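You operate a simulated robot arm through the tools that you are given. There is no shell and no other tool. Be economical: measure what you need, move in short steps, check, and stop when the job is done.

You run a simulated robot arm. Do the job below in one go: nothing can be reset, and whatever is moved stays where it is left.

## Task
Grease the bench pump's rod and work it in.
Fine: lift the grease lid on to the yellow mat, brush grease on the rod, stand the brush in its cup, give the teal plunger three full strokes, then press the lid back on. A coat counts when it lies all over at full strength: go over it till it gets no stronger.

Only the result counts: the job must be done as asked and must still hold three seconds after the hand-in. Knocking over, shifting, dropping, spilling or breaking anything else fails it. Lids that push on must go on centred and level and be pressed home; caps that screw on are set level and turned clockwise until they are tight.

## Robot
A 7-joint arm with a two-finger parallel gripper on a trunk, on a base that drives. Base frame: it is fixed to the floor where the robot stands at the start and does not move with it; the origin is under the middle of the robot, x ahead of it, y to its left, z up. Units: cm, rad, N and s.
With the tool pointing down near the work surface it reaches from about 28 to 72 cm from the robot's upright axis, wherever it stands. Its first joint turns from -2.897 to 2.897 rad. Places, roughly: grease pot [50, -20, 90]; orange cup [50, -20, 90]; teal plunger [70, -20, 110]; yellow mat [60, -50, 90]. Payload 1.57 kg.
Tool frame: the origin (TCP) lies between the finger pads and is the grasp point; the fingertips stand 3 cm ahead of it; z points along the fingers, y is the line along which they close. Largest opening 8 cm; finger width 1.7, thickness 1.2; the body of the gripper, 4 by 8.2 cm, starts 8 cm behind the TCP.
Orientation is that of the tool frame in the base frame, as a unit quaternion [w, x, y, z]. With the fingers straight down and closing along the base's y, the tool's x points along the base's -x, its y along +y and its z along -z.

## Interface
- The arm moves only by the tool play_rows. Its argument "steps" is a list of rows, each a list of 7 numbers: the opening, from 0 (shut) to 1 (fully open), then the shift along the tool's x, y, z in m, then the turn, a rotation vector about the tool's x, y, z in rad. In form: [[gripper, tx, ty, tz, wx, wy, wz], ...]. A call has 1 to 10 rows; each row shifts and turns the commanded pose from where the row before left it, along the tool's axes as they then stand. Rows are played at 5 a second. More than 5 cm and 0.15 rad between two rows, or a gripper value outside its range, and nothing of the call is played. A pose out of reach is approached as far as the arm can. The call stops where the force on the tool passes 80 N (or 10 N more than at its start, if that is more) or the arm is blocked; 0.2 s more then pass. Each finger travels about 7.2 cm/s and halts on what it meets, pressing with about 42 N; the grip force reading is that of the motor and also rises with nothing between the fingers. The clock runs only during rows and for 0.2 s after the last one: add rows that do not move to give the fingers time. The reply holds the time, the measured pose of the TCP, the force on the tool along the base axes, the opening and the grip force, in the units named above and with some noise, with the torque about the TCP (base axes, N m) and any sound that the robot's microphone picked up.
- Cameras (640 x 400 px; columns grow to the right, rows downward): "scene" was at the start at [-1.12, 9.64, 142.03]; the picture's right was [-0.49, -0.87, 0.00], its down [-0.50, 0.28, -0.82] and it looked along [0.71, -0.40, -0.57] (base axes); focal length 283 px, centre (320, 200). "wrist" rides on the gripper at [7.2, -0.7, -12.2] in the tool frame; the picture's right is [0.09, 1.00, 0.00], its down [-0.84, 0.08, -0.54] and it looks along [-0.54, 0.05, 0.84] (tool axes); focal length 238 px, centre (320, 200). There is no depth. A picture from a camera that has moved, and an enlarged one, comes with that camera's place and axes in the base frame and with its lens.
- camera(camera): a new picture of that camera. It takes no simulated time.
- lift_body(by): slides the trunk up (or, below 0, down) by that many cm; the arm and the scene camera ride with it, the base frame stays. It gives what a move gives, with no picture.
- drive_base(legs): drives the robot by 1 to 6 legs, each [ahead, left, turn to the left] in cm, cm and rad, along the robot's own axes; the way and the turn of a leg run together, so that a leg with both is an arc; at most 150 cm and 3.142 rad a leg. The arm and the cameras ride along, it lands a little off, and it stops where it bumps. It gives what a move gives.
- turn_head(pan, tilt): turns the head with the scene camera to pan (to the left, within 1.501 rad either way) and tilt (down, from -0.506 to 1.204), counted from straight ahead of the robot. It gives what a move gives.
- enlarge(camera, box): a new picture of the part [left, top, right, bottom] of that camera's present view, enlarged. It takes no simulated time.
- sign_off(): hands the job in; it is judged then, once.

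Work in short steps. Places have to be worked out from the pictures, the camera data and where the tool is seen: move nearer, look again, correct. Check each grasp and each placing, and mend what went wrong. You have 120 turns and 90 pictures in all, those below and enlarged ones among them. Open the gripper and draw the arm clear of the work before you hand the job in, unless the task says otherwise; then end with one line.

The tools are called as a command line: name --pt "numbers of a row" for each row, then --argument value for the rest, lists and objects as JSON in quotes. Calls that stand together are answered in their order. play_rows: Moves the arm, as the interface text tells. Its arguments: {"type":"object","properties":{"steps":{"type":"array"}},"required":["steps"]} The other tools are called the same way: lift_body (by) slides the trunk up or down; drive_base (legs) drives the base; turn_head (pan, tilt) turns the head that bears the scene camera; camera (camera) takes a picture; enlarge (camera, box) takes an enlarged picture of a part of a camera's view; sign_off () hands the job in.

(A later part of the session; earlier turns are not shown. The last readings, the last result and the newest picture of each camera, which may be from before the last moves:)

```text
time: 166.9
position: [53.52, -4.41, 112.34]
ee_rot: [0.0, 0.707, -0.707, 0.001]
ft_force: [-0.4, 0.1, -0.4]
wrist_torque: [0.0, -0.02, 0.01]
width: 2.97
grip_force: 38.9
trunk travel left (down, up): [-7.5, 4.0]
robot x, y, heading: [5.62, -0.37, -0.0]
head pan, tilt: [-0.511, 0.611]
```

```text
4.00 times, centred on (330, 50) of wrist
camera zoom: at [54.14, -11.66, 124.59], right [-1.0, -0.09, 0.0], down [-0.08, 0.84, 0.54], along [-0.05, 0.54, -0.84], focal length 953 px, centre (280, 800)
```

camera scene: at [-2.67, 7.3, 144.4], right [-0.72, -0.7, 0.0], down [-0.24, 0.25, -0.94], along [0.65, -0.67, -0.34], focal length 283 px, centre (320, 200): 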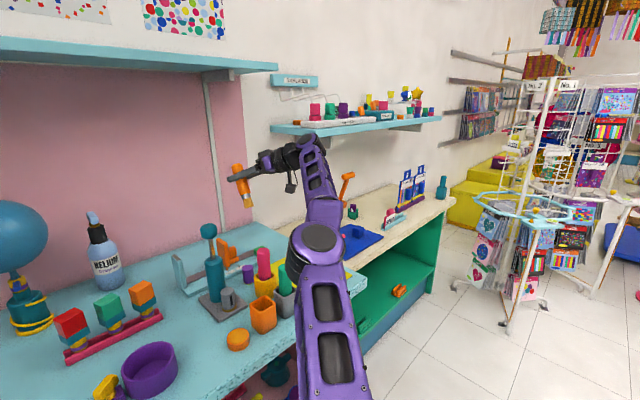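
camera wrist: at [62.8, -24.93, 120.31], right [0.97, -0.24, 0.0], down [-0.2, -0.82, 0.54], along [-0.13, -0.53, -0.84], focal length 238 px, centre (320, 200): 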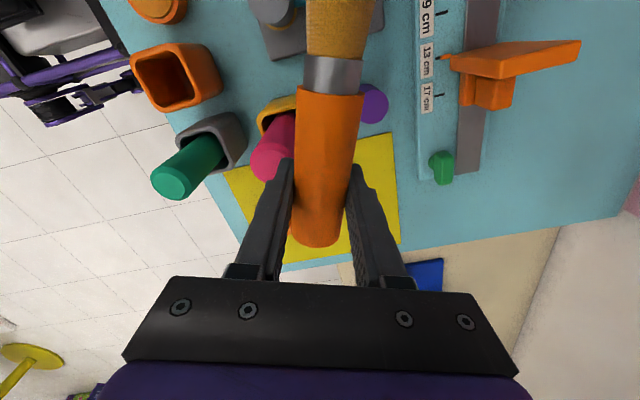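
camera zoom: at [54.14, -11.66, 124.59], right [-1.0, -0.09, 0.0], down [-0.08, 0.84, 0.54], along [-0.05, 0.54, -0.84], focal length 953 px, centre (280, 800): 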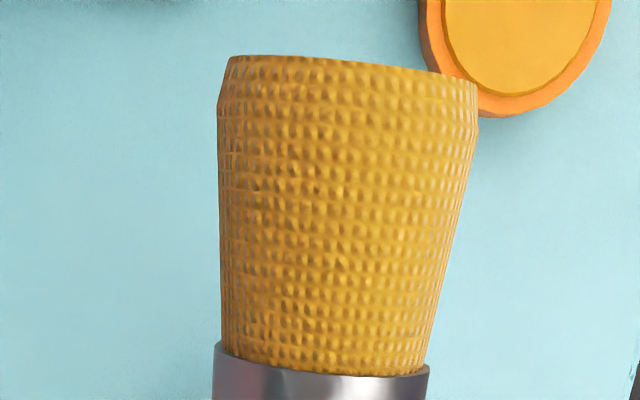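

Bristles are well loaded, tip 8.3 cm from TCP. Go round the left to behind the rod: (69, -4.4) → down to 107.2 → in to y -14.6.

play_rows --pt "0 0 -0.039 0 0 0 0" --pt "0 0 -0.039 0 0 0 0" --pt "0 0 -0.039 0 0 0 0" --pt "0 0 -0.038 0 0 0 0" --pt "0 0 0 0.025 0 0 0" --pt "0 0 0 0.026 0 0 0" --pt "0 0 0 0 0 0 0"

play_rows --pt "0 0.034 0 0 0 0 0" --pt "0 0.034 0 0 0 0 0" --pt "0 0.034 0 0 0 0 0" --pt "0 0 0 0 0 0 0"

camera --camera "scene"

```text
time: 168.5
position: [69.25, -4.59, 107.21]
ee_rot: [0.001, 0.708, -0.706, 0.0]
ft_force: [-0.1, -1.1, -0.7]
wrist_torque: [0.0, 0.01, 0.02]
width: 2.97
grip_force: 39.3
trunk travel left (down, up): [-7.5, 4.0]
robot x, y, heading: [5.1, -0.17, -0.004]
head pan, tilt: [-0.511, 0.611]
```

```text
time: 169.5
position: [69.21, -14.84, 107.22]
ee_rot: [0.0, 0.708, -0.706, 0.0]
ft_force: [0.4, 1.1, -0.2]
wrist_torque: [0.0, 0.01, 0.02]
width: 3.01
grip_force: 39.4
trunk travel left (down, up): [-7.5, 4.0]
robot x, y, heading: [5.64, -0.0, 0.001]
head pan, tilt: [-0.511, 0.611]
```

```text
16 pictures are left
camera scene: at [4.38, 9.65, 142.04], right [-0.49, -0.87, 0.0], down [-0.5, 0.28, -0.82], along [0.71, -0.4, -0.57], focal length 283 px, centre (320, 200)
```

scene: 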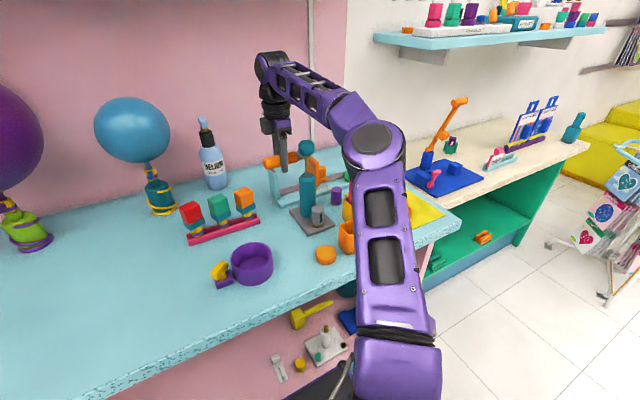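

The brush is neatly behind the rod and the pump is visible. Press lightly toward the robot and stroke at three heights, then vertically.

play_rows --pt "0 0 0.006 0 0 0 0" --pt "0 0 0.0045 0 0 0 0" --pt "0 -0.008 0 0 0 0 0" --pt "0 0.014 0 0 0 0 0" --pt "0 -0.014 0 0 0 0 0" --pt "0 0.008 0 0.014 0 0 0" --pt "0 -0.008 0 0 0 0 0" --pt "0 0.014 0 0 0 0 0" --pt "0 -0.014 0 0 0 0 0" --pt "0 0.008 0 0 0 0 0"

play_rows --pt "0 0 0.0 0.014 0 0 0" --pt "0 -0.008 0 0 0 0 0" --pt "0 0.014 0 0 0 0 0" --pt "0 -0.014 0 0 0 0 0" --pt "0 0.008 0 0 0 0 0" --pt "0 0 0 -0.01 0 0 0" --pt "0 0 0 -0.01 0 0 0" --pt "0 0 0 -0.009 0 0 0" --pt "0 0 0 0.014 0 0 0" --pt "0 0 0 0.014 0 0 0"

play_rows --pt "0 0 0 -0.014 0 0 0" --pt "0 0 0 -0.014 0 0 0" --pt "0 0 -0.01 0 0 0 0" --pt "0 -0.045 0 0 0 0 0" --pt "0 0 0 0 0 0 0"

```text
time: 171.7
position: [68.01, -14.86, 105.87]
ee_rot: [0.0, 0.707, -0.707, 0.0]
ft_force: [-0.3, -0.4, -0.3]
wrist_torque: [0.04, 0.03, 0.02]
width: 2.97
grip_force: 39.8
trunk travel left (down, up): [-7.5, 4.0]
robot x, y, heading: [5.35, 0.36, -0.001]
head pan, tilt: [-0.511, 0.611]
```

```text
time: 173.9
position: [67.94, -14.71, 104.52]
ee_rot: [0.0, 0.708, -0.707, 0.0]
ft_force: [-0.1, -0.4, -1.0]
wrist_torque: [0.02, 0.01, 0.01]
width: 2.98
grip_force: 39.8
trunk travel left (down, up): [-7.5, 4.0]
robot x, y, heading: [5.75, -0.09, -0.01]
head pan, tilt: [-0.511, 0.611]
```

```text
time: 175.1
position: [69.23, -10.22, 107.28]
ee_rot: [0.0, 0.708, -0.706, 0.0]
ft_force: [0.2, 0.2, -0.5]
wrist_torque: [-0.02, 0.01, 0.01]
width: 2.99
grip_force: 39.4
trunk travel left (down, up): [-7.5, 4.0]
robot x, y, heading: [5.68, 0.02, -0.003]
head pan, tilt: [-0.511, 0.611]
```

No contact force yet at x 68.0. Re-enter and approach further in small steps.

play_rows --pt "0 0.045 0 0 0 0 0" --pt "0 0 0.012 0 0 0 0" --pt "0 0 0.002 0 0 0 0" --pt "0 0 0 0 0 0 0"

play_rows --pt "0 0 0.002 0 0 0 0" --pt "0 0 0 0 0 0 0"

play_rows --pt "0 0 0.002 0 0 0 0" --pt "0 0 0 0 0 0 0"

enlarge --camera "scene" --box '[285, 130, 335, 190]'

```text
time: 176.1
position: [67.93, -14.76, 107.29]
ee_rot: [0.0, 0.708, -0.706, 0.0]
ft_force: [-0.1, 0.9, -1.0]
wrist_torque: [0.04, 0.02, 0.02]
width: 2.98
grip_force: 39.6
trunk travel left (down, up): [-7.5, 4.0]
robot x, y, heading: [5.69, -0.35, -0.003]
head pan, tilt: [-0.511, 0.611]
```

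```text
time: 176.7
position: [67.64, -14.69, 107.32]
ee_rot: [0.0, 0.708, -0.706, 0.0]
ft_force: [0.6, -0.6, -0.7]
wrist_torque: [0.02, 0.0, 0.02]
width: 2.99
grip_force: 39.5
trunk travel left (down, up): [-7.5, 4.0]
robot x, y, heading: [5.06, -0.11, -0.001]
head pan, tilt: [-0.511, 0.611]
```

```text
time: 177.3
position: [67.42, -14.86, 107.35]
ee_rot: [0.0, 0.708, -0.706, 0.001]
ft_force: [0.2, -0.1, -0.5]
wrist_torque: [0.02, 0.0, 0.02]
width: 2.99
grip_force: 39.3
trunk travel left (down, up): [-7.5, 4.0]
robot x, y, heading: [5.55, 0.04, -0.001]
head pan, tilt: [-0.511, 0.611]
```

```text
6.67 times, centred on (310, 160) of scene
camera zoom: at [4.37, 9.66, 142.04], right [-0.49, -0.87, 0.0], down [-0.5, 0.28, -0.82], along [0.71, -0.4, -0.57], focal length 1886 px, centre (387, 467)
```

zoom: 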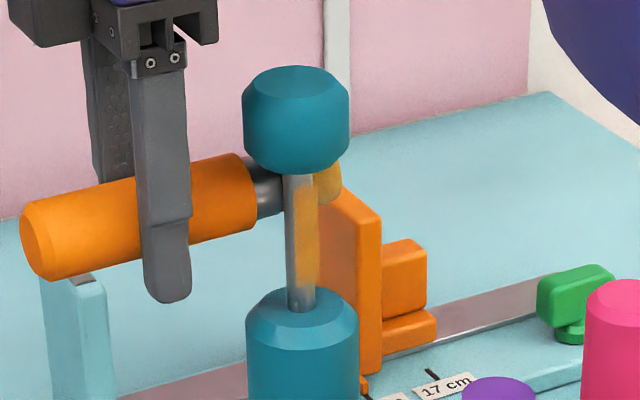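

The ferrule, not the bristles, is beside the rod: I'm too deep. Back out 1.4 cm and press with the bristles.

play_rows --pt "0 0 -0.01 0 0 0 0" --pt "0 -0.014 0 0 0 0 0" --pt "0 0 0.003 0 0 0 0" --pt "0 0 0.003 0 0 0 0" --pt "0 0 0 0 0 0 0"

play_rows --pt "0 -0.005 0 0 0 0 0" --pt "0 0.008 0 0 0 0 0" --pt "0 -0.008 0 0 0 0 0" --pt "0 0.008 0 0 0 0 0" --pt "0 -0.008 0 0 0 0 0" --pt "0 0.004 0 0.014 0 0 0" --pt "0 -0.004 0 0 0 0 0" --pt "0 0.008 0 0 0 0 0" --pt "0 -0.008 0 0 0 0 0" --pt "0 0.005 0 0 0 0 0"

```text
time: 178.5
position: [67.52, -13.38, 107.37]
ee_rot: [0.0, 0.708, -0.707, 0.0]
ft_force: [-0.3, 0.8, -1.0]
wrist_torque: [-0.01, 0.02, 0.0]
width: 2.95
grip_force: 39.1
trunk travel left (down, up): [-7.5, 4.0]
robot x, y, heading: [5.26, 0.55, 0.001]
head pan, tilt: [-0.511, 0.611]
```

```text
time: 180.7
position: [67.54, -13.26, 105.91]
ee_rot: [-0.001, 0.707, -0.707, 0.001]
ft_force: [-0.3, 0.1, -0.5]
wrist_torque: [0.01, 0.02, -0.01]
width: 2.98
grip_force: 39.6
trunk travel left (down, up): [-7.5, 4.0]
robot x, y, heading: [5.25, -0.06, 0.003]
head pan, tilt: [-0.511, 0.611]
```

Still no contact; keep approaching in small steps with readings.

play_rows --pt "0 0 0.003 0 0 0 0" --pt "0 0 0 0 0 0 0"

play_rows --pt "0 0 0.003 0 0 0 0" --pt "0 0 0 0 0 0 0"

play_rows --pt "0 0 0.003 0 0 0 0" --pt "0 0 0 0 0 0 0"

enlarge --camera "scene" --box '[285, 130, 335, 190]'

```text
time: 181.3
position: [67.43, -13.42, 105.84]
ee_rot: [0.0, -0.707, 0.707, 0.001]
ft_force: [2.1, 0.0, -0.3]
wrist_torque: [0.04, 0.0, 0.12]
width: 2.98
grip_force: 39.8
trunk travel left (down, up): [-7.5, 4.0]
robot x, y, heading: [5.62, 0.12, -0.007]
head pan, tilt: [-0.511, 0.611]
```

```text
time: 181.9
position: [67.17, -13.25, 105.68]
ee_rot: [0.0, 0.708, -0.706, 0.001]
ft_force: [15.0, -0.9, 0.0]
wrist_torque: [-0.09, 0.04, 1.09]
width: 2.98
grip_force: 39.1
trunk travel left (down, up): [-7.5, 4.0]
robot x, y, heading: [5.62, 0.32, 0.0]
head pan, tilt: [-0.511, 0.611]
```

```text
time: 182.5
position: [66.9, -13.17, 105.76]
ee_rot: [0.0, 0.708, -0.706, 0.0]
ft_force: [19.1, 2.2, 0.5]
wrist_torque: [-0.02, 0.01, 1.43]
width: 3.06
grip_force: 39.6
trunk travel left (down, up): [-7.5, 4.0]
robot x, y, heading: [5.43, 0.28, -0.002]
head pan, tilt: [-0.511, 0.611]
```

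```text
6.67 times, centred on (310, 160) of scene
camera zoom: at [4.56, 9.68, 142.04], right [-0.49, -0.87, 0.0], down [-0.5, 0.28, -0.82], along [0.71, -0.4, -0.57], focal length 1886 px, centre (387, 467)
```

zoom: 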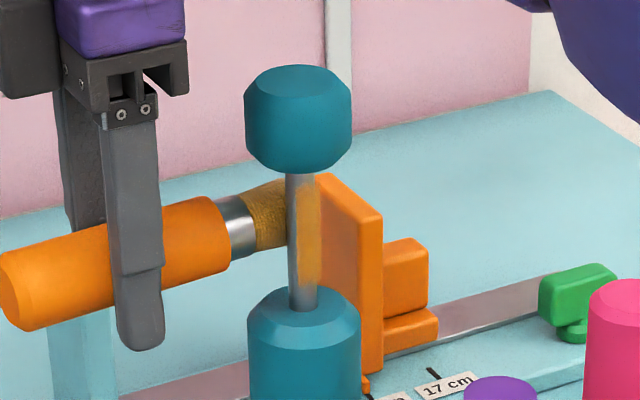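

Contact found at x ≈ 67.4 (rod axis ≈ 65.75, head radius ≈ 1). Ease to moderate pressure and stroke at three heights.

play_rows --pt "0 0.004 -0.003 -0.014 0 0 0" --pt "0 0.008 0 0 0 0 0" --pt "0 -0.012 0 0 0 0 0" --pt "0 0.012 0 0 0 0 0" --pt "0 -0.012 0 0 0 0 0" --pt "0 0.012 0 0.01 0 0 0" --pt "0 -0.012 0 0 0 0 0" --pt "0 0.012 0 0 0 0 0" --pt "0 -0.012 0 0 0 0 0" --pt "0 0.006 0 0.01 0 0 0"

play_rows --pt "0 0.006 0 0 0 0 0" --pt "0 -0.012 0 0 0 0 0" --pt "0 0.012 0 0 0 0 0" --pt "0 -0.012 0 0.01 0 0 0" --pt "0 0.012 0 0 0 0 0" --pt "0 -0.012 0 0 0 0 0" --pt "0 0.008 0 0 0 0 0" --pt "0 0 0 -0.01 0 0 0" --pt "0 0 0 -0.01 0 0 0" --pt "0 0 0 -0.01 0 0 0"

play_rows --pt "0 0 0 0.01 0 0 0" --pt "0 0 0 0.01 0 0 0" --pt "0 0 0 0.01 0 0 0" --pt "0 0 0 -0.01 0 0 0" --pt "0 0 0 -0.01 0 0 0" --pt "0 0 0 -0.01 0 0 0" --pt "0 0 -0.008 0.01 0 0 0" --pt "0 -0.045 0 0 0 0 0" --pt "0 0 0 0 0 0 0"

```text
time: 184.7
position: [67.14, -14.04, 105.35]
ee_rot: [0.001, 0.708, -0.706, -0.001]
ft_force: [4.1, 1.3, 0.0]
wrist_torque: [-0.08, -0.01, 0.26]
width: 3.02
grip_force: 39.4
trunk travel left (down, up): [-7.5, 4.0]
robot x, y, heading: [5.92, -0.11, -0.002]
head pan, tilt: [-0.511, 0.611]
```

```text
time: 186.9
position: [67.2, -14.17, 107.22]
ee_rot: [-0.002, 0.709, -0.706, 0.0]
ft_force: [9.9, -0.4, -7.4]
wrist_torque: [0.44, -0.08, 0.63]
width: 3.02
grip_force: 39.3
trunk travel left (down, up): [-7.5, 4.0]
robot x, y, heading: [5.65, 0.06, 0.0]
head pan, tilt: [-0.511, 0.611]
```

```text
time: 188.9
position: [68.01, -9.43, 106.3]
ee_rot: [0.0, 0.708, -0.706, 0.0]
ft_force: [-0.2, -0.3, -1.1]
wrist_torque: [0.06, -0.01, -0.03]
width: 2.98
grip_force: 39.5
trunk travel left (down, up): [-7.5, 4.0]
robot x, y, heading: [5.54, -0.36, -0.003]
head pan, tilt: [-0.511, 0.611]
```

Back side done. Now the left face: centre x 65.75, advance with light contact and sweep sideways at three heights.

play_rows --pt "0 0 0.0225 -0.009 0 0 0" --pt "0 0.018 0 0 0 0 0" --pt "0 0.005 0 0 0 0 0" --pt "0 0 0 0 0 0 0"

play_rows --pt "0 0.002 0 0 0 0 0" --pt "0 0 0 0 0 0 0"

play_rows --pt "0 0.002 0 0 0 0 0" --pt "0 0 0 0 0 0 0"

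play_rows --pt "0 0.002 0 0 0 0 0" --pt "0 0 0 0 0 0 0"

```text
time: 189.9
position: [65.82, -11.75, 107.32]
ee_rot: [-0.001, 0.709, -0.706, -0.002]
ft_force: [1.5, 6.4, -0.2]
wrist_torque: [0.1, 0.0, 0.07]
width: 3.01
grip_force: 39.0
trunk travel left (down, up): [-7.5, 4.0]
robot x, y, heading: [5.54, -0.02, 0.001]
head pan, tilt: [-0.511, 0.611]
```

```text
time: 190.5
position: [65.74, -11.79, 107.24]
ee_rot: [0.0, 0.709, -0.705, -0.001]
ft_force: [5.4, 16.9, -1.8]
wrist_torque: [0.19, -0.02, 0.42]
width: 3.0
grip_force: 39.4
trunk travel left (down, up): [-7.5, 4.0]
robot x, y, heading: [5.36, -0.2, 0.001]
head pan, tilt: [-0.511, 0.611]
```

```text
time: 191.1
position: [65.69, -11.79, 107.29]
ee_rot: [-0.001, 0.709, -0.705, 0.0]
ft_force: [5.6, 27.9, -2.7]
wrist_torque: [0.28, -0.03, 0.29]
width: 2.97
grip_force: 39.4
trunk travel left (down, up): [-7.5, 4.0]
robot x, y, heading: [5.27, 0.33, -0.004]
head pan, tilt: [-0.511, 0.611]
```

```text
time: 191.7
position: [65.76, -11.86, 107.3]
ee_rot: [0.0, 0.709, -0.705, -0.002]
ft_force: [2.8, 34.7, -1.1]
wrist_torque: [0.22, 0.01, 0.15]
width: 2.97
grip_force: 39.1
trunk travel left (down, up): [-7.5, 4.0]
robot x, y, heading: [5.19, -0.11, 0.002]
head pan, tilt: [-0.511, 0.611]
```

Contact found right away; relieve to light pressure and sweep at three heights.

play_rows --pt "0 -0.005 0.005 0 0 0 0" --pt "0 0 -0.01 0 0 0 0" --pt "0 0 0.01 0 0 0 0" --pt "0 0 -0.01 0 0 0 0" --pt "0 0 0.01 0 0 0 0" --pt "0 0 -0.01 0.009 0 0 0" --pt "0 0 0.01 0 0 0 0" --pt "0 0 -0.01 0 0 0 0" --pt "0 0 0.01 0 0 0 0" --pt "0 0 -0.01 0.009 0 0 0"

play_rows --pt "0 0 0.01 0 0 0 0" --pt "0 0 -0.01 0 0 0 0" --pt "0 0 0.01 0 0 0 0" --pt "0 0 -0.01 0.01 0 0 0" --pt "0 0 0.01 0 0 0 0" --pt "0 0 -0.01 0 0 0 0" --pt "0 0 0.01 0 0 0 0" --pt "0 0 -0.005 -0.01 0 0 0" --pt "0 0 0 -0.01 0 0 0" --pt "0 -0.02 0 0 0 0 0"

play_rows --pt "0 0 0.025 0 0 0 0" --pt "0 0.02 0 -0.006 0 0 0" --pt "0 0.018 0 0 0 0 0" --pt "0 0 -0.006 0 0 0 0" --pt "0 0 -0.003 0 0 0 0" --pt "0 0 0 0 0 0 0"

enlarge --camera "scene" --box '[285, 130, 335, 190]'

```text
time: 193.9
position: [66.04, -12.06, 105.46]
ee_rot: [0.001, 0.707, -0.707, 0.0]
ft_force: [-3.6, 6.5, 0.6]
wrist_torque: [-0.04, 0.0, -0.28]
width: 2.99
grip_force: 39.2
trunk travel left (down, up): [-7.5, 4.0]
robot x, y, heading: [5.05, 0.27, -0.008]
head pan, tilt: [-0.511, 0.611]
```

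```text
time: 196.1
position: [65.52, -10.18, 106.3]
ee_rot: [0.0, 0.708, -0.706, 0.0]
ft_force: [-0.2, 0.5, 0.3]
wrist_torque: [0.06, 0.01, 0.02]
width: 2.98
grip_force: 39.4
trunk travel left (down, up): [-7.5, 4.0]
robot x, y, heading: [5.42, -0.05, 0.0]
head pan, tilt: [-0.511, 0.611]
```

```text
time: 197.5
position: [63.77, -13.83, 107.13]
ee_rot: [0.001, 0.707, -0.707, -0.001]
ft_force: [-17.8, 4.2, -3.2]
wrist_torque: [0.14, 0.16, -1.18]
width: 3.01
grip_force: 39.1
trunk travel left (down, up): [-7.5, 4.0]
robot x, y, heading: [5.84, -0.23, -0.003]
head pan, tilt: [-0.511, 0.611]
```

```text
6.67 times, centred on (310, 160) of scene
camera zoom: at [4.19, 9.69, 142.03], right [-0.49, -0.87, 0.0], down [-0.5, 0.28, -0.82], along [0.71, -0.4, -0.57], focal length 1886 px, centre (387, 467)
```

zoom: 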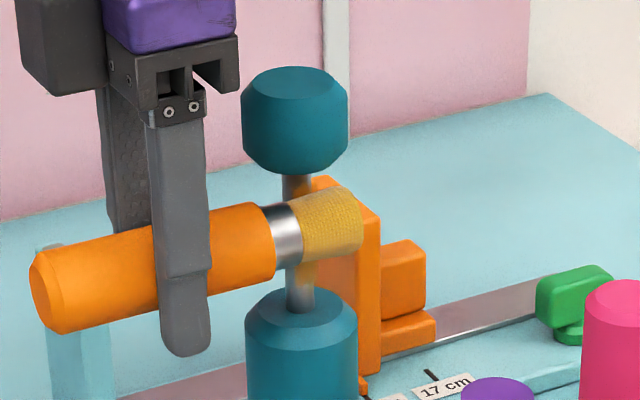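

Front flank from the left is in place. Ease off slightly, draw out and in at three heights, then withdraw for a look.

play_rows --pt "0 -0.012 0.0015 0 0 0 0" --pt "0 0.01 0 0 0 0 0" --pt "0 -0.012 0 0 0 0 0" --pt "0 0.012 0 0.009 0 0 0" --pt "0 -0.012 0 0 0 0 0" --pt "0 0.012 0 0 0 0 0" --pt "0 -0.012 0 0.009 0 0 0" --pt "0 0.012 0 0 0 0 0" --pt "0 -0.012 0 0 0 0 0" --pt "0 0.012 0 0.009 0 0 0"

play_rows --pt "0 -0.012 0 0 0 0 0" --pt "0 0.012 0 0 0 0 0" --pt "0 -0.006 0 0 0 0 0" --pt "0 0 0 -0.013 0 0 0" --pt "0 0 0 -0.013 0 0 0" --pt "0 0 0 0.013 0 0 0" --pt "0 0 0.012 0 0 0 0" --pt "0 -0.045 0 0 0 0 0" --pt "0 -0.03 0 0 0 0 0"

enlarge --camera "scene" --box '[297, 150, 323, 182]'

```text
time: 199.7
position: [63.82, -13.24, 104.51]
ee_rot: [-0.001, 0.708, -0.706, 0.0]
ft_force: [-15.6, 9.6, 0.6]
wrist_torque: [-0.09, 0.09, -1.04]
width: 3.0
grip_force: 39.5
trunk travel left (down, up): [-7.5, 4.0]
robot x, y, heading: [5.66, -0.14, 0.0]
head pan, tilt: [-0.511, 0.611]
```

```text
time: 201.7
position: [62.75, -5.68, 105.57]
ee_rot: [0.0, 0.708, -0.707, 0.0]
ft_force: [-0.1, 0.0, -0.9]
wrist_torque: [0.01, 0.0, -0.02]
width: 2.97
grip_force: 39.0
trunk travel left (down, up): [-7.5, 4.0]
robot x, y, heading: [5.78, -0.13, -0.0]
head pan, tilt: [-0.511, 0.611]
```

```text
12.50 times, centred on (310, 166) of scene
camera zoom: at [4.37, 9.65, 142.04], right [-0.49, -0.87, 0.0], down [-0.5, 0.28, -0.82], along [0.71, -0.4, -0.57], focal length 3537 px, centre (445, 625)
```

zoom: 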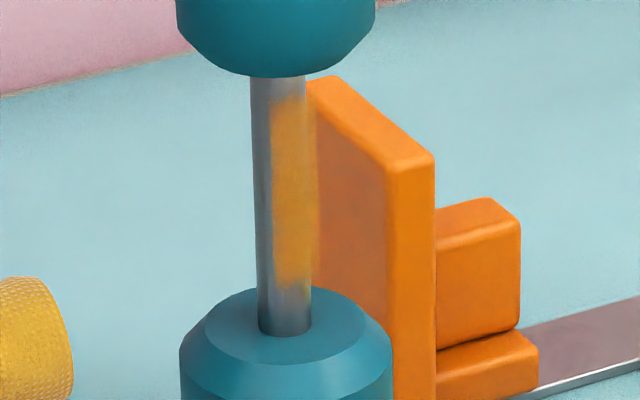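

The coat has fixed sharp borders: it's a patch facing front/right; only its lower-right part looks weaker. I'll turn the brush to point diagonally (yaw -135°) and rub that front-right side with the still-loaded flank.

play_rows --pt "0 0 0.04 0 0 0 0" --pt "0 0 0.04 0 0 0 0" --pt "0 0 0 0 0 0 -0.131" --pt "0 0 0 0 0 0 -0.131" --pt "0 0 0 0 0 0 -0.131" --pt "0 0 0 0 0 0 -0.131" --pt "0 0 0 0 0 0 -0.131" --pt "0 0 0 0 0 0 -0.131" --pt "0 0 0 0 0 0 0"

```text
time: 203.7
position: [54.68, -5.61, 105.73]
ee_rot: [0.0, 0.925, -0.38, 0.001]
ft_force: [-0.5, -0.3, -1.5]
wrist_torque: [0.03, 0.0, 0.03]
width: 2.99
grip_force: 39.5
trunk travel left (down, up): [-7.5, 4.0]
robot x, y, heading: [5.22, 0.01, -0.002]
head pan, tilt: [-0.511, 0.611]
```

Yaw -135° reached. Move laterally, advance beside the rod, then press in slowly.

play_rows --pt "0 0 0.03 -0.012 0 0 0" --pt "0 0 0.031 0 0 0 0" --pt "0 0.039 0 0 0 0 0" --pt "0 0.039 0 0 0 0 0" --pt "0 0.038 0 0 0 0 0" --pt "0 0 -0.006 0 0 0 0" --pt "0 0 -0.006 0 0 0 0" --pt "0 0 0 0 0 0 0"

play_rows --pt "0 0 -0.003 0 0 0 0" --pt "0 0 0 0 0 0 0"

enlarge --camera "scene" --box '[285, 130, 335, 190]'

```text
time: 205.5
position: [59.59, -17.35, 106.87]
ee_rot: [0.0, 0.925, -0.38, 0.0]
ft_force: [-0.5, 0.2, -0.5]
wrist_torque: [0.03, -0.01, -0.01]
width: 2.97
grip_force: 38.8
trunk travel left (down, up): [-7.5, 4.0]
robot x, y, heading: [5.25, -0.27, 0.001]
head pan, tilt: [-0.511, 0.611]
```

```text
time: 206.1
position: [59.68, -17.24, 106.99]
ee_rot: [0.0, 0.924, -0.382, -0.001]
ft_force: [-7.9, -8.1, -3.3]
wrist_torque: [0.06, 0.19, -0.72]
width: 2.99
grip_force: 39.5
trunk travel left (down, up): [-7.5, 4.0]
robot x, y, heading: [5.63, 0.28, 0.001]
head pan, tilt: [-0.511, 0.611]
```

```text
6.67 times, centred on (310, 160) of scene
camera zoom: at [4.32, 9.57, 142.04], right [-0.49, -0.87, 0.0], down [-0.5, 0.28, -0.82], along [0.71, -0.4, -0.57], focal length 1886 px, centre (387, 467)
```

zoom: 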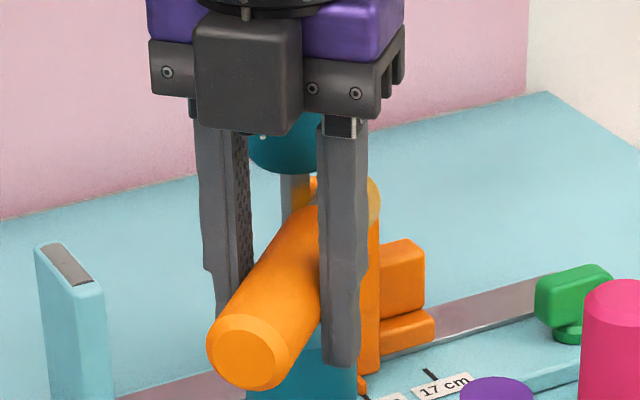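

Good contact on the front-right face. Stroke in/out at several heights, then vertical passes.

play_rows --pt "0 -0.006 0.001 0 0 0 0" --pt "0 0.012 0 0 0 0 0" --pt "0 -0.012 0 0.006 0 0 0" --pt "0 0.012 0 0 0 0 0" --pt "0 -0.012 0 0.007 0 0 0" --pt "0 0.012 0 0 0 0 0" --pt "0 -0.012 0 0.007 0 0 0" --pt "0 0.012 0 0 0 0 0" --pt "0 -0.012 0 0.007 0 0 0" --pt "0 0.012 0 0 0 0 0"

play_rows --pt "0 -0.012 0 0.003 0 0 0" --pt "0 0.012 0 0 0 0 0" --pt "0 -0.006 0 0 0 0 0" --pt "0 0 0 -0.01 0 0 0" --pt "0 0 0 -0.01 0 0 0" --pt "0 0 0 -0.01 0 0 0" --pt "0 0 0 0.01 0 0 0" --pt "0 0 0 0.01 0 0 0" --pt "0 0 0 0.01 0 0 0" --pt "0 0 0 0 0 0 0"

play_rows --pt "0 0 0 -0.01 0 0 0" --pt "0 0 0 -0.01 0 0 0" --pt "0 0 0 -0.01 0 0 0" --pt "0 0 0.015 0 0 0 0" --pt "0 -0.04 0 0 0 0 0" --pt "0 -0.04 0 0 0 0 0" --pt "0 -0.04 0 0 0 0 0" --pt "0 0 -0.03 0 0 0 0" --pt "0 0 -0.03 0 0 0 0"

enlarge --camera "scene" --box '[297, 150, 323, 182]'

```text
time: 208.3
position: [59.87, -17.56, 104.31]
ee_rot: [0.0, 0.924, -0.381, 0.0]
ft_force: [-5.5, -1.7, 0.3]
wrist_torque: [-0.05, 0.02, -0.25]
width: 3.0
grip_force: 39.4
trunk travel left (down, up): [-7.5, 4.0]
robot x, y, heading: [5.63, 0.13, -0.004]
head pan, tilt: [-0.511, 0.611]
```

```text
time: 210.5
position: [59.52, -17.21, 103.87]
ee_rot: [0.0, 0.925, -0.381, 0.0]
ft_force: [-5.2, -11.2, 1.4]
wrist_torque: [-0.18, -0.12, -0.79]
width: 3.0
grip_force: 38.9
trunk travel left (down, up): [-7.5, 4.0]
robot x, y, heading: [5.8, -0.14, -0.002]
head pan, tilt: [-0.511, 0.611]
```

```text
time: 212.5
position: [54.17, -5.46, 106.53]
ee_rot: [0.0, 0.924, -0.382, 0.0]
ft_force: [-0.2, 0.7, -0.1]
wrist_torque: [0.0, 0.01, 0.0]
width: 3.02
grip_force: 39.0
trunk travel left (down, up): [-7.5, 4.0]
robot x, y, heading: [5.3, -0.28, -0.004]
head pan, tilt: [-0.511, 0.611]
```

```text
12.50 times, centred on (310, 166) of scene
camera zoom: at [4.36, 9.65, 142.04], right [-0.49, -0.87, 0.0], down [-0.5, 0.28, -0.82], along [0.71, -0.4, -0.57], focal length 3537 px, centre (445, 625)
```

zoom: 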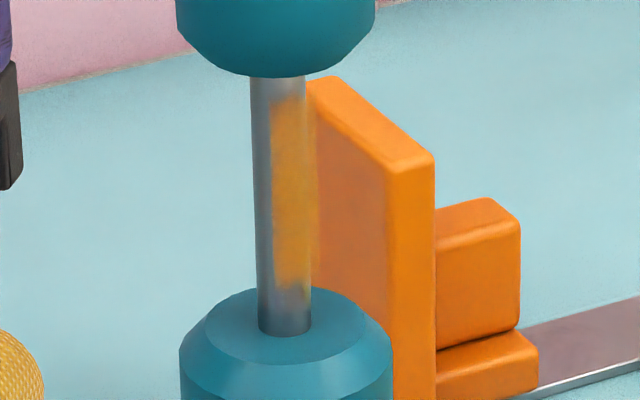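

Coat is nearly uniform and stronger. One more pass over the same face (including the top and bottom ends) to see whether it still strengthens.

play_rows --pt "0 0 0.03 -0.009 0 0 0" --pt "0 0 0.03 0 0 0 0" --pt "0 0.04 0 0 0 0 0" --pt "0 0.04 0 0 0 0 0" --pt "0 0.036 0 0 0 0 0" --pt "0 0 -0.012 0 0 0 0" --pt "0 0 -0.003 0 0 0 0" --pt "0 0.012 0 0 0 0 0" --pt "0 -0.014 0 0 0 0 0" --pt "0 0.014 0 0 0 0 0"

play_rows --pt "0 -0.014 0 0.004 0 0 0" --pt "0 0.014 0 0.004 0 0 0" --pt "0 -0.014 0 0.004 0 0 0" --pt "0 0.014 0 0.004 0 0 0" --pt "0 -0.014 0 0.004 0 0 0" --pt "0 0.014 0 0.004 0 0 0" --pt "0 -0.014 0 0.004 0 0 0" --pt "0 0.014 0 0.004 0 0 0" --pt "0 -0.014 0 0.003 0 0 0" --pt "0 0.014 0 0 0 0 0"

play_rows --pt "0 -0.014 0 0 0 0 0" --pt "0 0.014 0 0 0 0 0" --pt "0 -0.007 0 -0.012 0 0 0" --pt "0 0 0 -0.012 0 0 0" --pt "0 0 0 -0.012 0 0 0" --pt "0 0 0 0.012 0 0 0" --pt "0 0 0 0.012 0 0 0" --pt "0 0 0 0.012 0 0 0" --pt "0 0 0 -0.012 0 0 0" --pt "0 0 0 -0.012 0 0 0"

play_rows --pt "0 0 0 -0.01 0 0 0" --pt "0 0 0.015 0 0 0 0" --pt "0 -0.04 0 0 0 0 0" --pt "0 -0.04 0 -0.02 0 0 0" --pt "0 -0.04 0 -0.03 0 0 0" --pt "0 0 -0.03 0 0 0 0" --pt "0 0 -0.03 0 0 0 0"

enlarge --camera "scene" --box '[297, 150, 323, 182]'

```text
time: 214.7
position: [59.92, -17.6, 107.9]
ee_rot: [-0.001, 0.924, -0.382, 0.0]
ft_force: [-2.9, -1.3, -1.5]
wrist_torque: [0.05, 0.06, -0.17]
width: 2.97
grip_force: 39.1
trunk travel left (down, up): [-7.5, 4.0]
robot x, y, heading: [5.52, -0.14, -0.002]
head pan, tilt: [-0.511, 0.611]
```

```text
time: 216.9
position: [60.17, -17.81, 104.26]
ee_rot: [0.0, 0.925, -0.38, 0.001]
ft_force: [-0.8, -0.4, -0.6]
wrist_torque: [-0.02, -0.03, -0.05]
width: 2.98
grip_force: 39.1
trunk travel left (down, up): [-7.5, 4.0]
robot x, y, heading: [5.38, -0.16, 0.0]
head pan, tilt: [-0.511, 0.611]
```

```text
time: 219.1
position: [59.52, -17.2, 106.62]
ee_rot: [0.0, 0.924, -0.381, 0.0]
ft_force: [-4.0, -8.7, 0.8]
wrist_torque: [-0.08, -0.05, -0.66]
width: 3.01
grip_force: 39.3
trunk travel left (down, up): [-7.5, 4.0]
robot x, y, heading: [5.62, -0.01, -0.007]
head pan, tilt: [-0.511, 0.611]
```

```text
time: 220.7
position: [54.66, -5.45, 112.48]
ee_rot: [0.0, 0.925, -0.381, 0.0]
ft_force: [-0.4, 0.7, 0.0]
wrist_torque: [0.04, -0.03, 0.0]
width: 2.96
grip_force: 39.8
trunk travel left (down, up): [-7.5, 4.0]
robot x, y, heading: [5.67, -0.1, 0.003]
head pan, tilt: [-0.511, 0.611]
```

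```text
12.50 times, centred on (310, 166) of scene
camera zoom: at [4.37, 9.65, 142.04], right [-0.49, -0.87, 0.0], down [-0.5, 0.28, -0.82], along [0.71, -0.4, -0.57], focal length 3537 px, centre (445, 625)
```

zoom: 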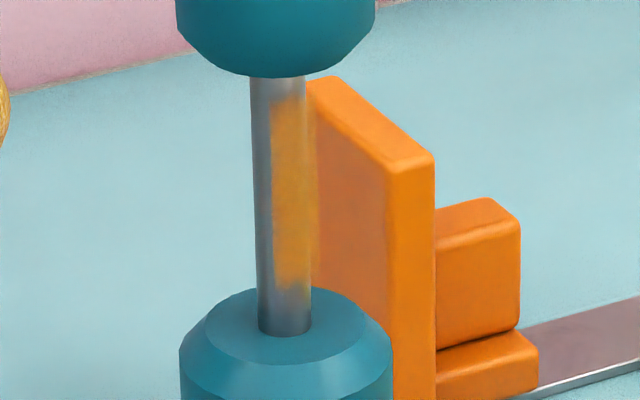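

No further change: the coat is at full strength. Now return the brush: yaw back to 0, drive back 6 cm, go over the orange cup, pitch bristles down.

play_rows --pt "0 0 0 0 0 0 0.147" --pt "0 0 0 0 0 0 0.147" --pt "0 0 0 0 0 0 0.147" --pt "0 0 0 0 0 0 0.147" --pt "0 0 0 0 0 0 0.147" --pt "0 0 0 0 0 0 0.147" --pt "0 0 0 0 0 0 0.147" --pt "0 0 0 0 0 0 0.147" --pt "0 0 0 0 0 0 0.147" --pt "0 0 0 0 0 0 0.147"

play_rows --pt "0 0 0 0 0 0 0.147" --pt "0 0 0 0 0 0 0.147" --pt "0 0 0 0 0 0 0.147" --pt "0 0 0 0 0 0 0.147" --pt "0 0 0 0 0 0 0.147" --pt "0 0 0 0 0 0 0.147" --pt "0 0 0 0 0 0 0"

drive_base --legs '[[-6, 0, 0]]'

play_rows --pt "0 0 -0.04 0 0 0 0" --pt "0 0 -0.04 0 0 0 0" --pt "0 0 -0.04 0 0 0 0" --pt "0 0 -0.04 0 0 0 0" --pt "0 0 -0.025 0 0 0 0" --pt "0 0 0 0 0 0 0"

```text
time: 222.9
position: [54.24, -5.53, 112.63]
ee_rot: [0.0, -0.43, 0.903, 0.0]
ft_force: [0.5, 0.2, -1.0]
wrist_torque: [0.02, 0.01, 0.0]
width: 3.01
grip_force: 39.0
trunk travel left (down, up): [-7.5, 4.0]
robot x, y, heading: [5.33, 0.34, -0.004]
head pan, tilt: [-0.511, 0.611]
```

```text
time: 224.5
position: [54.12, -5.45, 112.68]
ee_rot: [0.0, -0.003, 1.0, 0.001]
ft_force: [0.9, 0.3, -1.0]
wrist_torque: [0.03, -0.03, -0.03]
width: 2.97
grip_force: 39.9
trunk travel left (down, up): [-7.5, 4.0]
robot x, y, heading: [5.4, -0.24, -0.001]
head pan, tilt: [-0.511, 0.611]
```

```text
time: 225.4
position: [48.05, -5.38, 112.68]
ee_rot: [-0.001, -0.005, 1.0, 0.0]
ft_force: [0.4, 0.1, -0.5]
wrist_torque: [-0.02, 0.0, -0.01]
width: 2.96
grip_force: 39.0
trunk travel left (down, up): [-7.5, 4.0]
robot x, y, heading: [-0.75, 0.24, -0.0]
head pan, tilt: [-0.511, 0.611]
```

```text
time: 226.8
position: [48.2, -23.78, 112.65]
ee_rot: [0.0, -0.005, 1.0, 0.0]
ft_force: [0.0, -0.7, -1.0]
wrist_torque: [0.02, -0.06, 0.01]
width: 2.99
grip_force: 39.4
trunk travel left (down, up): [-7.5, 4.0]
robot x, y, heading: [-0.64, 0.22, -0.0]
head pan, tilt: [-0.511, 0.611]
```

play_rows --pt "0 0.001 -0.003 0 0 0 0.01" --pt "0 0 0 0 0 -0.145 0" --pt "0 0 0 0 0 -0.145 0" --pt "0 0 0 0 0 -0.145 0" --pt "0 0 0 0 0 -0.145 0" --pt "0 0 0 0 0 -0.145 0" --pt "0 0 0 0 0 -0.145 0" --pt "0 0 0 0 0 -0.145 0" --pt "0 0 0 0 0 -0.145 0" --pt "0 0 0 0 0 -0.145 0"

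play_rows --pt "0 0 0 0 0 -0.145 0" --pt "0 0 0 0 0 -0.121 0" --pt "0 0.03 0 0 0 0 0" --pt "0 0 0 0 0 0 0"

camera --camera "wrist"

```text
time: 229.1
position: [48.08, -24.28, 112.47]
ee_rot: [0.608, 0.001, 0.794, 0.0]
ft_force: [-0.8, 0.0, -0.4]
wrist_torque: [0.0, 0.02, -0.01]
width: 2.98
grip_force: 39.8
trunk travel left (down, up): [-7.5, 4.0]
robot x, y, heading: [-1.05, -0.27, 0.003]
head pan, tilt: [-0.511, 0.611]
```

```text
time: 230.1
position: [48.15, -23.99, 109.45]
ee_rot: [0.707, 0.001, 0.707, -0.001]
ft_force: [-0.3, -1.3, -0.7]
wrist_torque: [-0.03, 0.0, 0.01]
width: 2.94
grip_force: 39.3
trunk travel left (down, up): [-7.5, 4.0]
robot x, y, heading: [-0.4, -0.1, -0.002]
head pan, tilt: [-0.511, 0.611]
```

```text
8 pictures are left
camera wrist: at [35.76, -24.59, 102.4], right [0.0, 1.0, -0.09], down [-0.54, 0.08, 0.84], along [0.84, 0.05, 0.54], focal length 238 px, centre (320, 200)
```

wrist: 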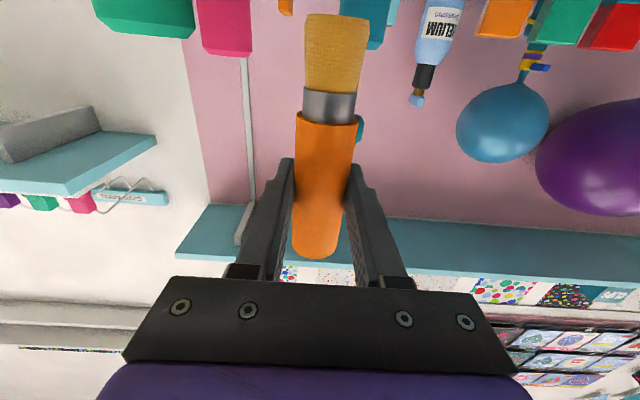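

Brush is upright over its cup position (48.1, -24.1). Lower it with force checks.

play_rows --pt "0 0.03 -0.001 -0.001 0 0 0" --pt "0 0.03 0 0 0 0 0" --pt "0 0.03 0 0 0 0 0" --pt "0 0.015 0 0 0 0 0" --pt "0 0.008 0 0 0 0 0" --pt "0 0 0 0 0 0 0"

play_rows --pt "0 0.004 0 0 0 0 0" --pt "0 0 0 0 0 0 0"

play_rows --pt "0 0.003 0 0 0 0 0" --pt "0 0 0 0 0 0 0"

```text
time: 231.4
position: [47.95, -24.36, 98.42]
ee_rot: [0.707, 0.001, 0.707, -0.001]
ft_force: [0.2, 0.4, -0.3]
wrist_torque: [-0.03, -0.02, -0.01]
width: 2.96
grip_force: 39.2
trunk travel left (down, up): [-7.5, 4.0]
robot x, y, heading: [-0.63, -0.11, 0.002]
head pan, tilt: [-0.511, 0.611]
```

```text
time: 232.1
position: [48.06, -24.33, 97.84]
ee_rot: [0.707, 0.001, 0.707, -0.001]
ft_force: [0.4, 0.4, -0.8]
wrist_torque: [0.0, -0.02, 0.0]
width: 2.98
grip_force: 39.1
trunk travel left (down, up): [-7.5, 4.0]
robot x, y, heading: [-0.51, -0.14, 0.002]
head pan, tilt: [-0.511, 0.611]
```

```text
time: 232.7
position: [48.0, -24.18, 97.55]
ee_rot: [0.707, 0.0, 0.707, 0.0]
ft_force: [0.2, -0.2, -0.8]
wrist_torque: [-0.01, 0.02, 0.0]
width: 2.97
grip_force: 39.2
trunk travel left (down, up): [-7.5, 4.0]
robot x, y, heading: [-1.2, 0.06, -0.001]
head pan, tilt: [-0.511, 0.611]
```

play_rows --pt "0 0.003 0 0 0 0 0" --pt "0 0 0 0 0 0 0"

play_rows --pt "0 0.003 0 0 0 0 0" --pt "0 0 0 0 0 0 0"

play_rows --pt "0 0.002 0 0 0 0 0" --pt "0 0 0 0 0 0 0"

```text
time: 233.2
position: [48.02, -24.15, 97.18]
ee_rot: [0.708, 0.001, 0.707, -0.001]
ft_force: [0.3, 0.5, -1.3]
wrist_torque: [-0.01, -0.01, -0.02]
width: 2.99
grip_force: 39.3
trunk travel left (down, up): [-7.5, 4.0]
robot x, y, heading: [-1.0, 0.01, 0.007]
head pan, tilt: [-0.511, 0.611]
```

```text
time: 233.8
position: [48.02, -24.16, 96.86]
ee_rot: [0.707, 0.0, 0.707, 0.0]
ft_force: [0.3, 0.2, -0.7]
wrist_torque: [0.0, -0.01, 0.0]
width: 2.95
grip_force: 39.5
trunk travel left (down, up): [-7.5, 4.0]
robot x, y, heading: [-0.5, 0.1, -0.004]
head pan, tilt: [-0.511, 0.611]
```

```text
time: 234.4
position: [48.01, -24.22, 96.82]
ee_rot: [0.708, 0.0, 0.706, 0.0]
ft_force: [-0.2, 1.0, 1.3]
wrist_torque: [0.06, -0.04, 0.04]
width: 3.0
grip_force: 39.6
trunk travel left (down, up): [-7.5, 4.0]
robot x, y, heading: [-0.5, -0.04, 0.004]
head pan, tilt: [-0.511, 0.611]
```

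Touching the cup floor. Open gently, wait, back straight out, and look.

play_rows --pt "0.42 0 0 0 0 0 0" --pt "0.5 0 0 0 0 0 0" --pt "0.6 0 0 0 0 0 0" --pt "0.6 0 0 -0.03 0 0 0" --pt "0.6 0 0 -0.04 0 0 0" --pt "0.6 0 0 -0.03 0 0 0" --pt "0.6 -0.04 0 0 0 0 0" --pt "0.6 -0.04 0 0 0 0 0" --pt "0.6 -0.04 0 0 0 0 0"

camera --camera "scene"

```text
time: 236.4
position: [38.06, -24.2, 109.02]
ee_rot: [0.707, 0.001, 0.707, 0.0]
ft_force: [-0.2, -0.5, 0.7]
wrist_torque: [-0.02, 0.0, 0.03]
width: 4.79
grip_force: 0.0
trunk travel left (down, up): [-7.5, 4.0]
robot x, y, heading: [-0.91, -0.19, 0.001]
head pan, tilt: [-0.511, 0.611]
```

```text
7 pictures are left
camera scene: at [-1.87, 9.65, 142.03], right [-0.49, -0.87, 0.0], down [-0.5, 0.28, -0.82], along [0.71, -0.4, -0.57], focal length 283 px, centre (320, 200)
```

scene: 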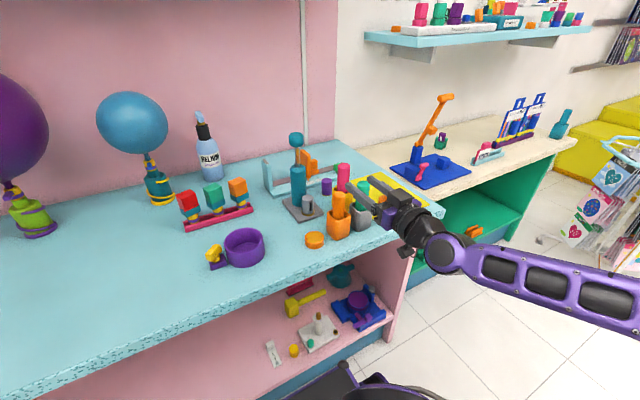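

Brush stands in its cup. Pitch to tool-down, close fingers, rise, and drive ahead 6 cm for the plunger.

play_rows --pt "0.3 -0.03 0 0 0 0.145 0" --pt "0 -0.02 0 0 0 0.145 0" --pt "0 0 0 0 0 0.145 0" --pt "0 0 0 0 0 0.145 0" --pt "0 0 0 0 0 0.145 0" --pt "0 0 0 0 0 0.145 0" --pt "0 0 0 0 0 0.145 0" --pt "0 0 0 0 0 0.145 0" --pt "0 0 0 0 0 0.145 0" --pt "0 0 0 0 0 0.145 0"

drive_base --legs '[[6, 0, 0]]'

play_rows --pt "0 0 0 0 0 0.121 0" --pt "0 -0.04 0 -0.02 0 0 0" --pt "0 -0.04 0.01 -0.02 0 0 0" --pt "0 -0.04 0.01 0 0 0 0" --pt "0 -0.04 0.01 0 0 0 0" --pt "0 0 0 0 0 0 0"

```text
time: 238.7
position: [38.15, -24.44, 113.79]
ee_rot: [0.059, 0.001, 0.998, 0.0]
ft_force: [-0.6, 0.1, 0.2]
wrist_torque: [-0.04, 0.01, -0.01]
width: 0.03
grip_force: 21.5
trunk travel left (down, up): [-7.5, 4.0]
robot x, y, heading: [-0.77, 0.02, 0.001]
head pan, tilt: [-0.511, 0.611]
```

```text
time: 239.6
position: [44.32, -24.33, 113.76]
ee_rot: [0.061, 0.001, 0.998, 0.0]
ft_force: [0.1, -0.1, -0.7]
wrist_torque: [0.01, 0.0, -0.01]
width: 0.01
grip_force: 21.5
trunk travel left (down, up): [-7.5, 4.0]
robot x, y, heading: [5.21, 0.03, -0.0]
head pan, tilt: [-0.511, 0.611]
```

```text
time: 241.0
position: [59.88, -21.47, 117.61]
ee_rot: [0.0, 0.002, 1.0, 0.0]
ft_force: [-0.1, 0.9, 0.0]
wrist_torque: [-0.03, 0.0, 0.03]
width: 0.0
grip_force: 21.1
trunk travel left (down, up): [-7.5, 4.0]
robot x, y, heading: [5.14, 0.29, -0.002]
head pan, tilt: [-0.511, 0.611]
```

Move over the knob and check alignment.

play_rows --pt "0 -0.03 0.005 0 0 0 0" --pt "0 -0.029 0 0 0 0 0" --pt "0 0 0 0 0 0 0"

enlarge --camera "scene" --box '[270, 110, 350, 190]'

```text
time: 241.8
position: [66.0, -21.13, 117.73]
ee_rot: [-0.001, -0.001, 1.0, 0.001]
ft_force: [-0.8, 0.1, 0.4]
wrist_torque: [-0.02, 0.02, 0.02]
width: 0.01
grip_force: 21.7
trunk travel left (down, up): [-7.5, 4.0]
robot x, y, heading: [4.84, 0.15, -0.0]
head pan, tilt: [-0.511, 0.611]
```

```text
5.00 times, centred on (310, 150) of scene
camera zoom: at [4.2, 9.68, 142.03], right [-0.49, -0.87, 0.0], down [-0.5, 0.28, -0.82], along [0.71, -0.4, -0.57], focal length 1415 px, centre (370, 450)
```

zoom: 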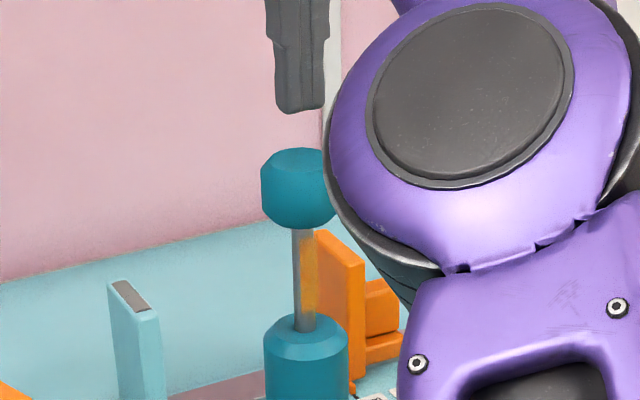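

Aligned over the knob. First press: lower and find the bottom of the stroke.

play_rows --pt "0 0 0 0.02 0 0 0" --pt "0 0 0 0.02 0 0 0" --pt "0 0 0 0.02 0 0 0" --pt "0 0 0 0.015 0 0 0" --pt "0 0 0 0 0 0 0"

play_rows --pt "0 0 0 0.01 0 0 0" --pt "0 0 0 0.01 0 0 0" --pt "0 0 0 0.008 0 0 0" --pt "0 0 0 0 0 0 0"

enlarge --camera "scene" --box '[270, 110, 350, 190]'

```text
time: 243.0
position: [66.27, -21.27, 110.56]
ee_rot: [0.001, 0.001, 1.0, 0.0]
ft_force: [-2.7, 0.5, 2.4]
wrist_torque: [0.04, 0.07, 0.0]
width: 0.0
grip_force: 20.9
trunk travel left (down, up): [-7.5, 4.0]
robot x, y, heading: [5.39, 0.09, -0.004]
head pan, tilt: [-0.511, 0.611]
```

```text
time: 243.9
position: [66.23, -21.21, 109.1]
ee_rot: [0.015, 0.003, 1.0, -0.004]
ft_force: [-6.4, -0.9, 30.1]
wrist_torque: [-0.04, 0.43, 0.11]
width: 0.0
grip_force: 21.2
trunk travel left (down, up): [-7.5, 4.0]
robot x, y, heading: [5.39, 0.16, -0.001]
head pan, tilt: [-0.511, 0.611]
stopped in row 4: the force on the tool passed its limit at 82 N (the readings are from after the stop); the commanded pose is now the measured one
```

```text
5.00 times, centred on (310, 150) of scene
camera zoom: at [3.89, 9.7, 141.99], right [-0.49, -0.87, 0.0], down [-0.5, 0.28, -0.82], along [0.72, -0.4, -0.57], focal length 1415 px, centre (370, 450)
```

zoom: 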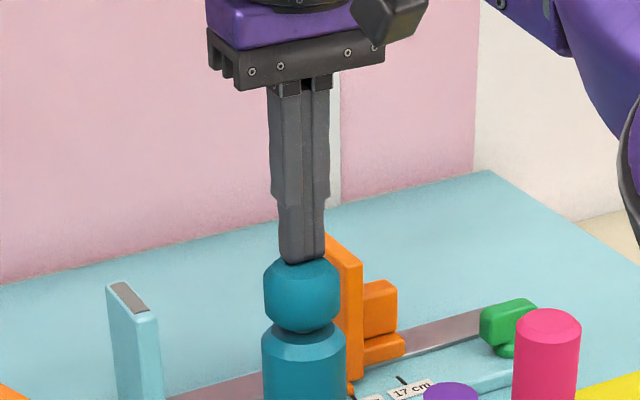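

Bottom reached (knob on the cylinder, TCP ≈ 109.1). Raise to let it return fully, then do the next strokes.

play_rows --pt "0 0 0 -0.02 0 0 0" --pt "0 0 0 -0.025 -0.008 0.03 -0.006" --pt "0 0 0 -0.02 0 0 0" --pt "0 0 0 -0.02 0 0 0" --pt "0 0 0 0 0 0 0" --pt "0 0 0 0 0 0 0"

play_rows --pt "0 0 0 0.02 0 0 0" --pt "0 0 0 0.02 0 0 0" --pt "0 0 0 0.02 0 0 0" --pt "0 0 0 0.02 0 0 0" --pt "0 0 0 0.004 0 0 0" --pt "0 0 0 0.003 0 0 0" --pt "0 0 0 0 0 0 0"

play_rows --pt "0 0 0 0.001 0 0 0" --pt "0 0 0 0 0 0 0"

```text
time: 245.3
position: [66.31, -20.99, 117.22]
ee_rot: [-0.002, -0.001, 1.0, 0.001]
ft_force: [0.3, -0.2, 0.3]
wrist_torque: [0.02, 0.03, -0.06]
width: 0.01
grip_force: 21.1
trunk travel left (down, up): [-7.5, 4.0]
robot x, y, heading: [5.42, -0.08, -0.001]
head pan, tilt: [-0.511, 0.611]
```

```text
time: 246.9
position: [66.25, -21.21, 109.06]
ee_rot: [0.004, 0.002, 1.0, -0.002]
ft_force: [24.9, -11.1, 55.3]
wrist_torque: [-0.36, -0.6, 0.24]
width: 0.02
grip_force: 20.9
trunk travel left (down, up): [-7.5, 4.0]
robot x, y, heading: [5.69, -0.02, -0.004]
head pan, tilt: [-0.511, 0.611]
```

```text
time: 247.5
position: [66.22, -21.27, 109.03]
ee_rot: [0.005, 0.001, 1.0, -0.002]
ft_force: [25.0, -13.4, 58.7]
wrist_torque: [-0.4, -0.54, 0.06]
width: 0.01
grip_force: 21.5
trunk travel left (down, up): [-7.5, 4.0]
robot x, y, heading: [5.54, -0.07, -0.006]
head pan, tilt: [-0.511, 0.611]
```

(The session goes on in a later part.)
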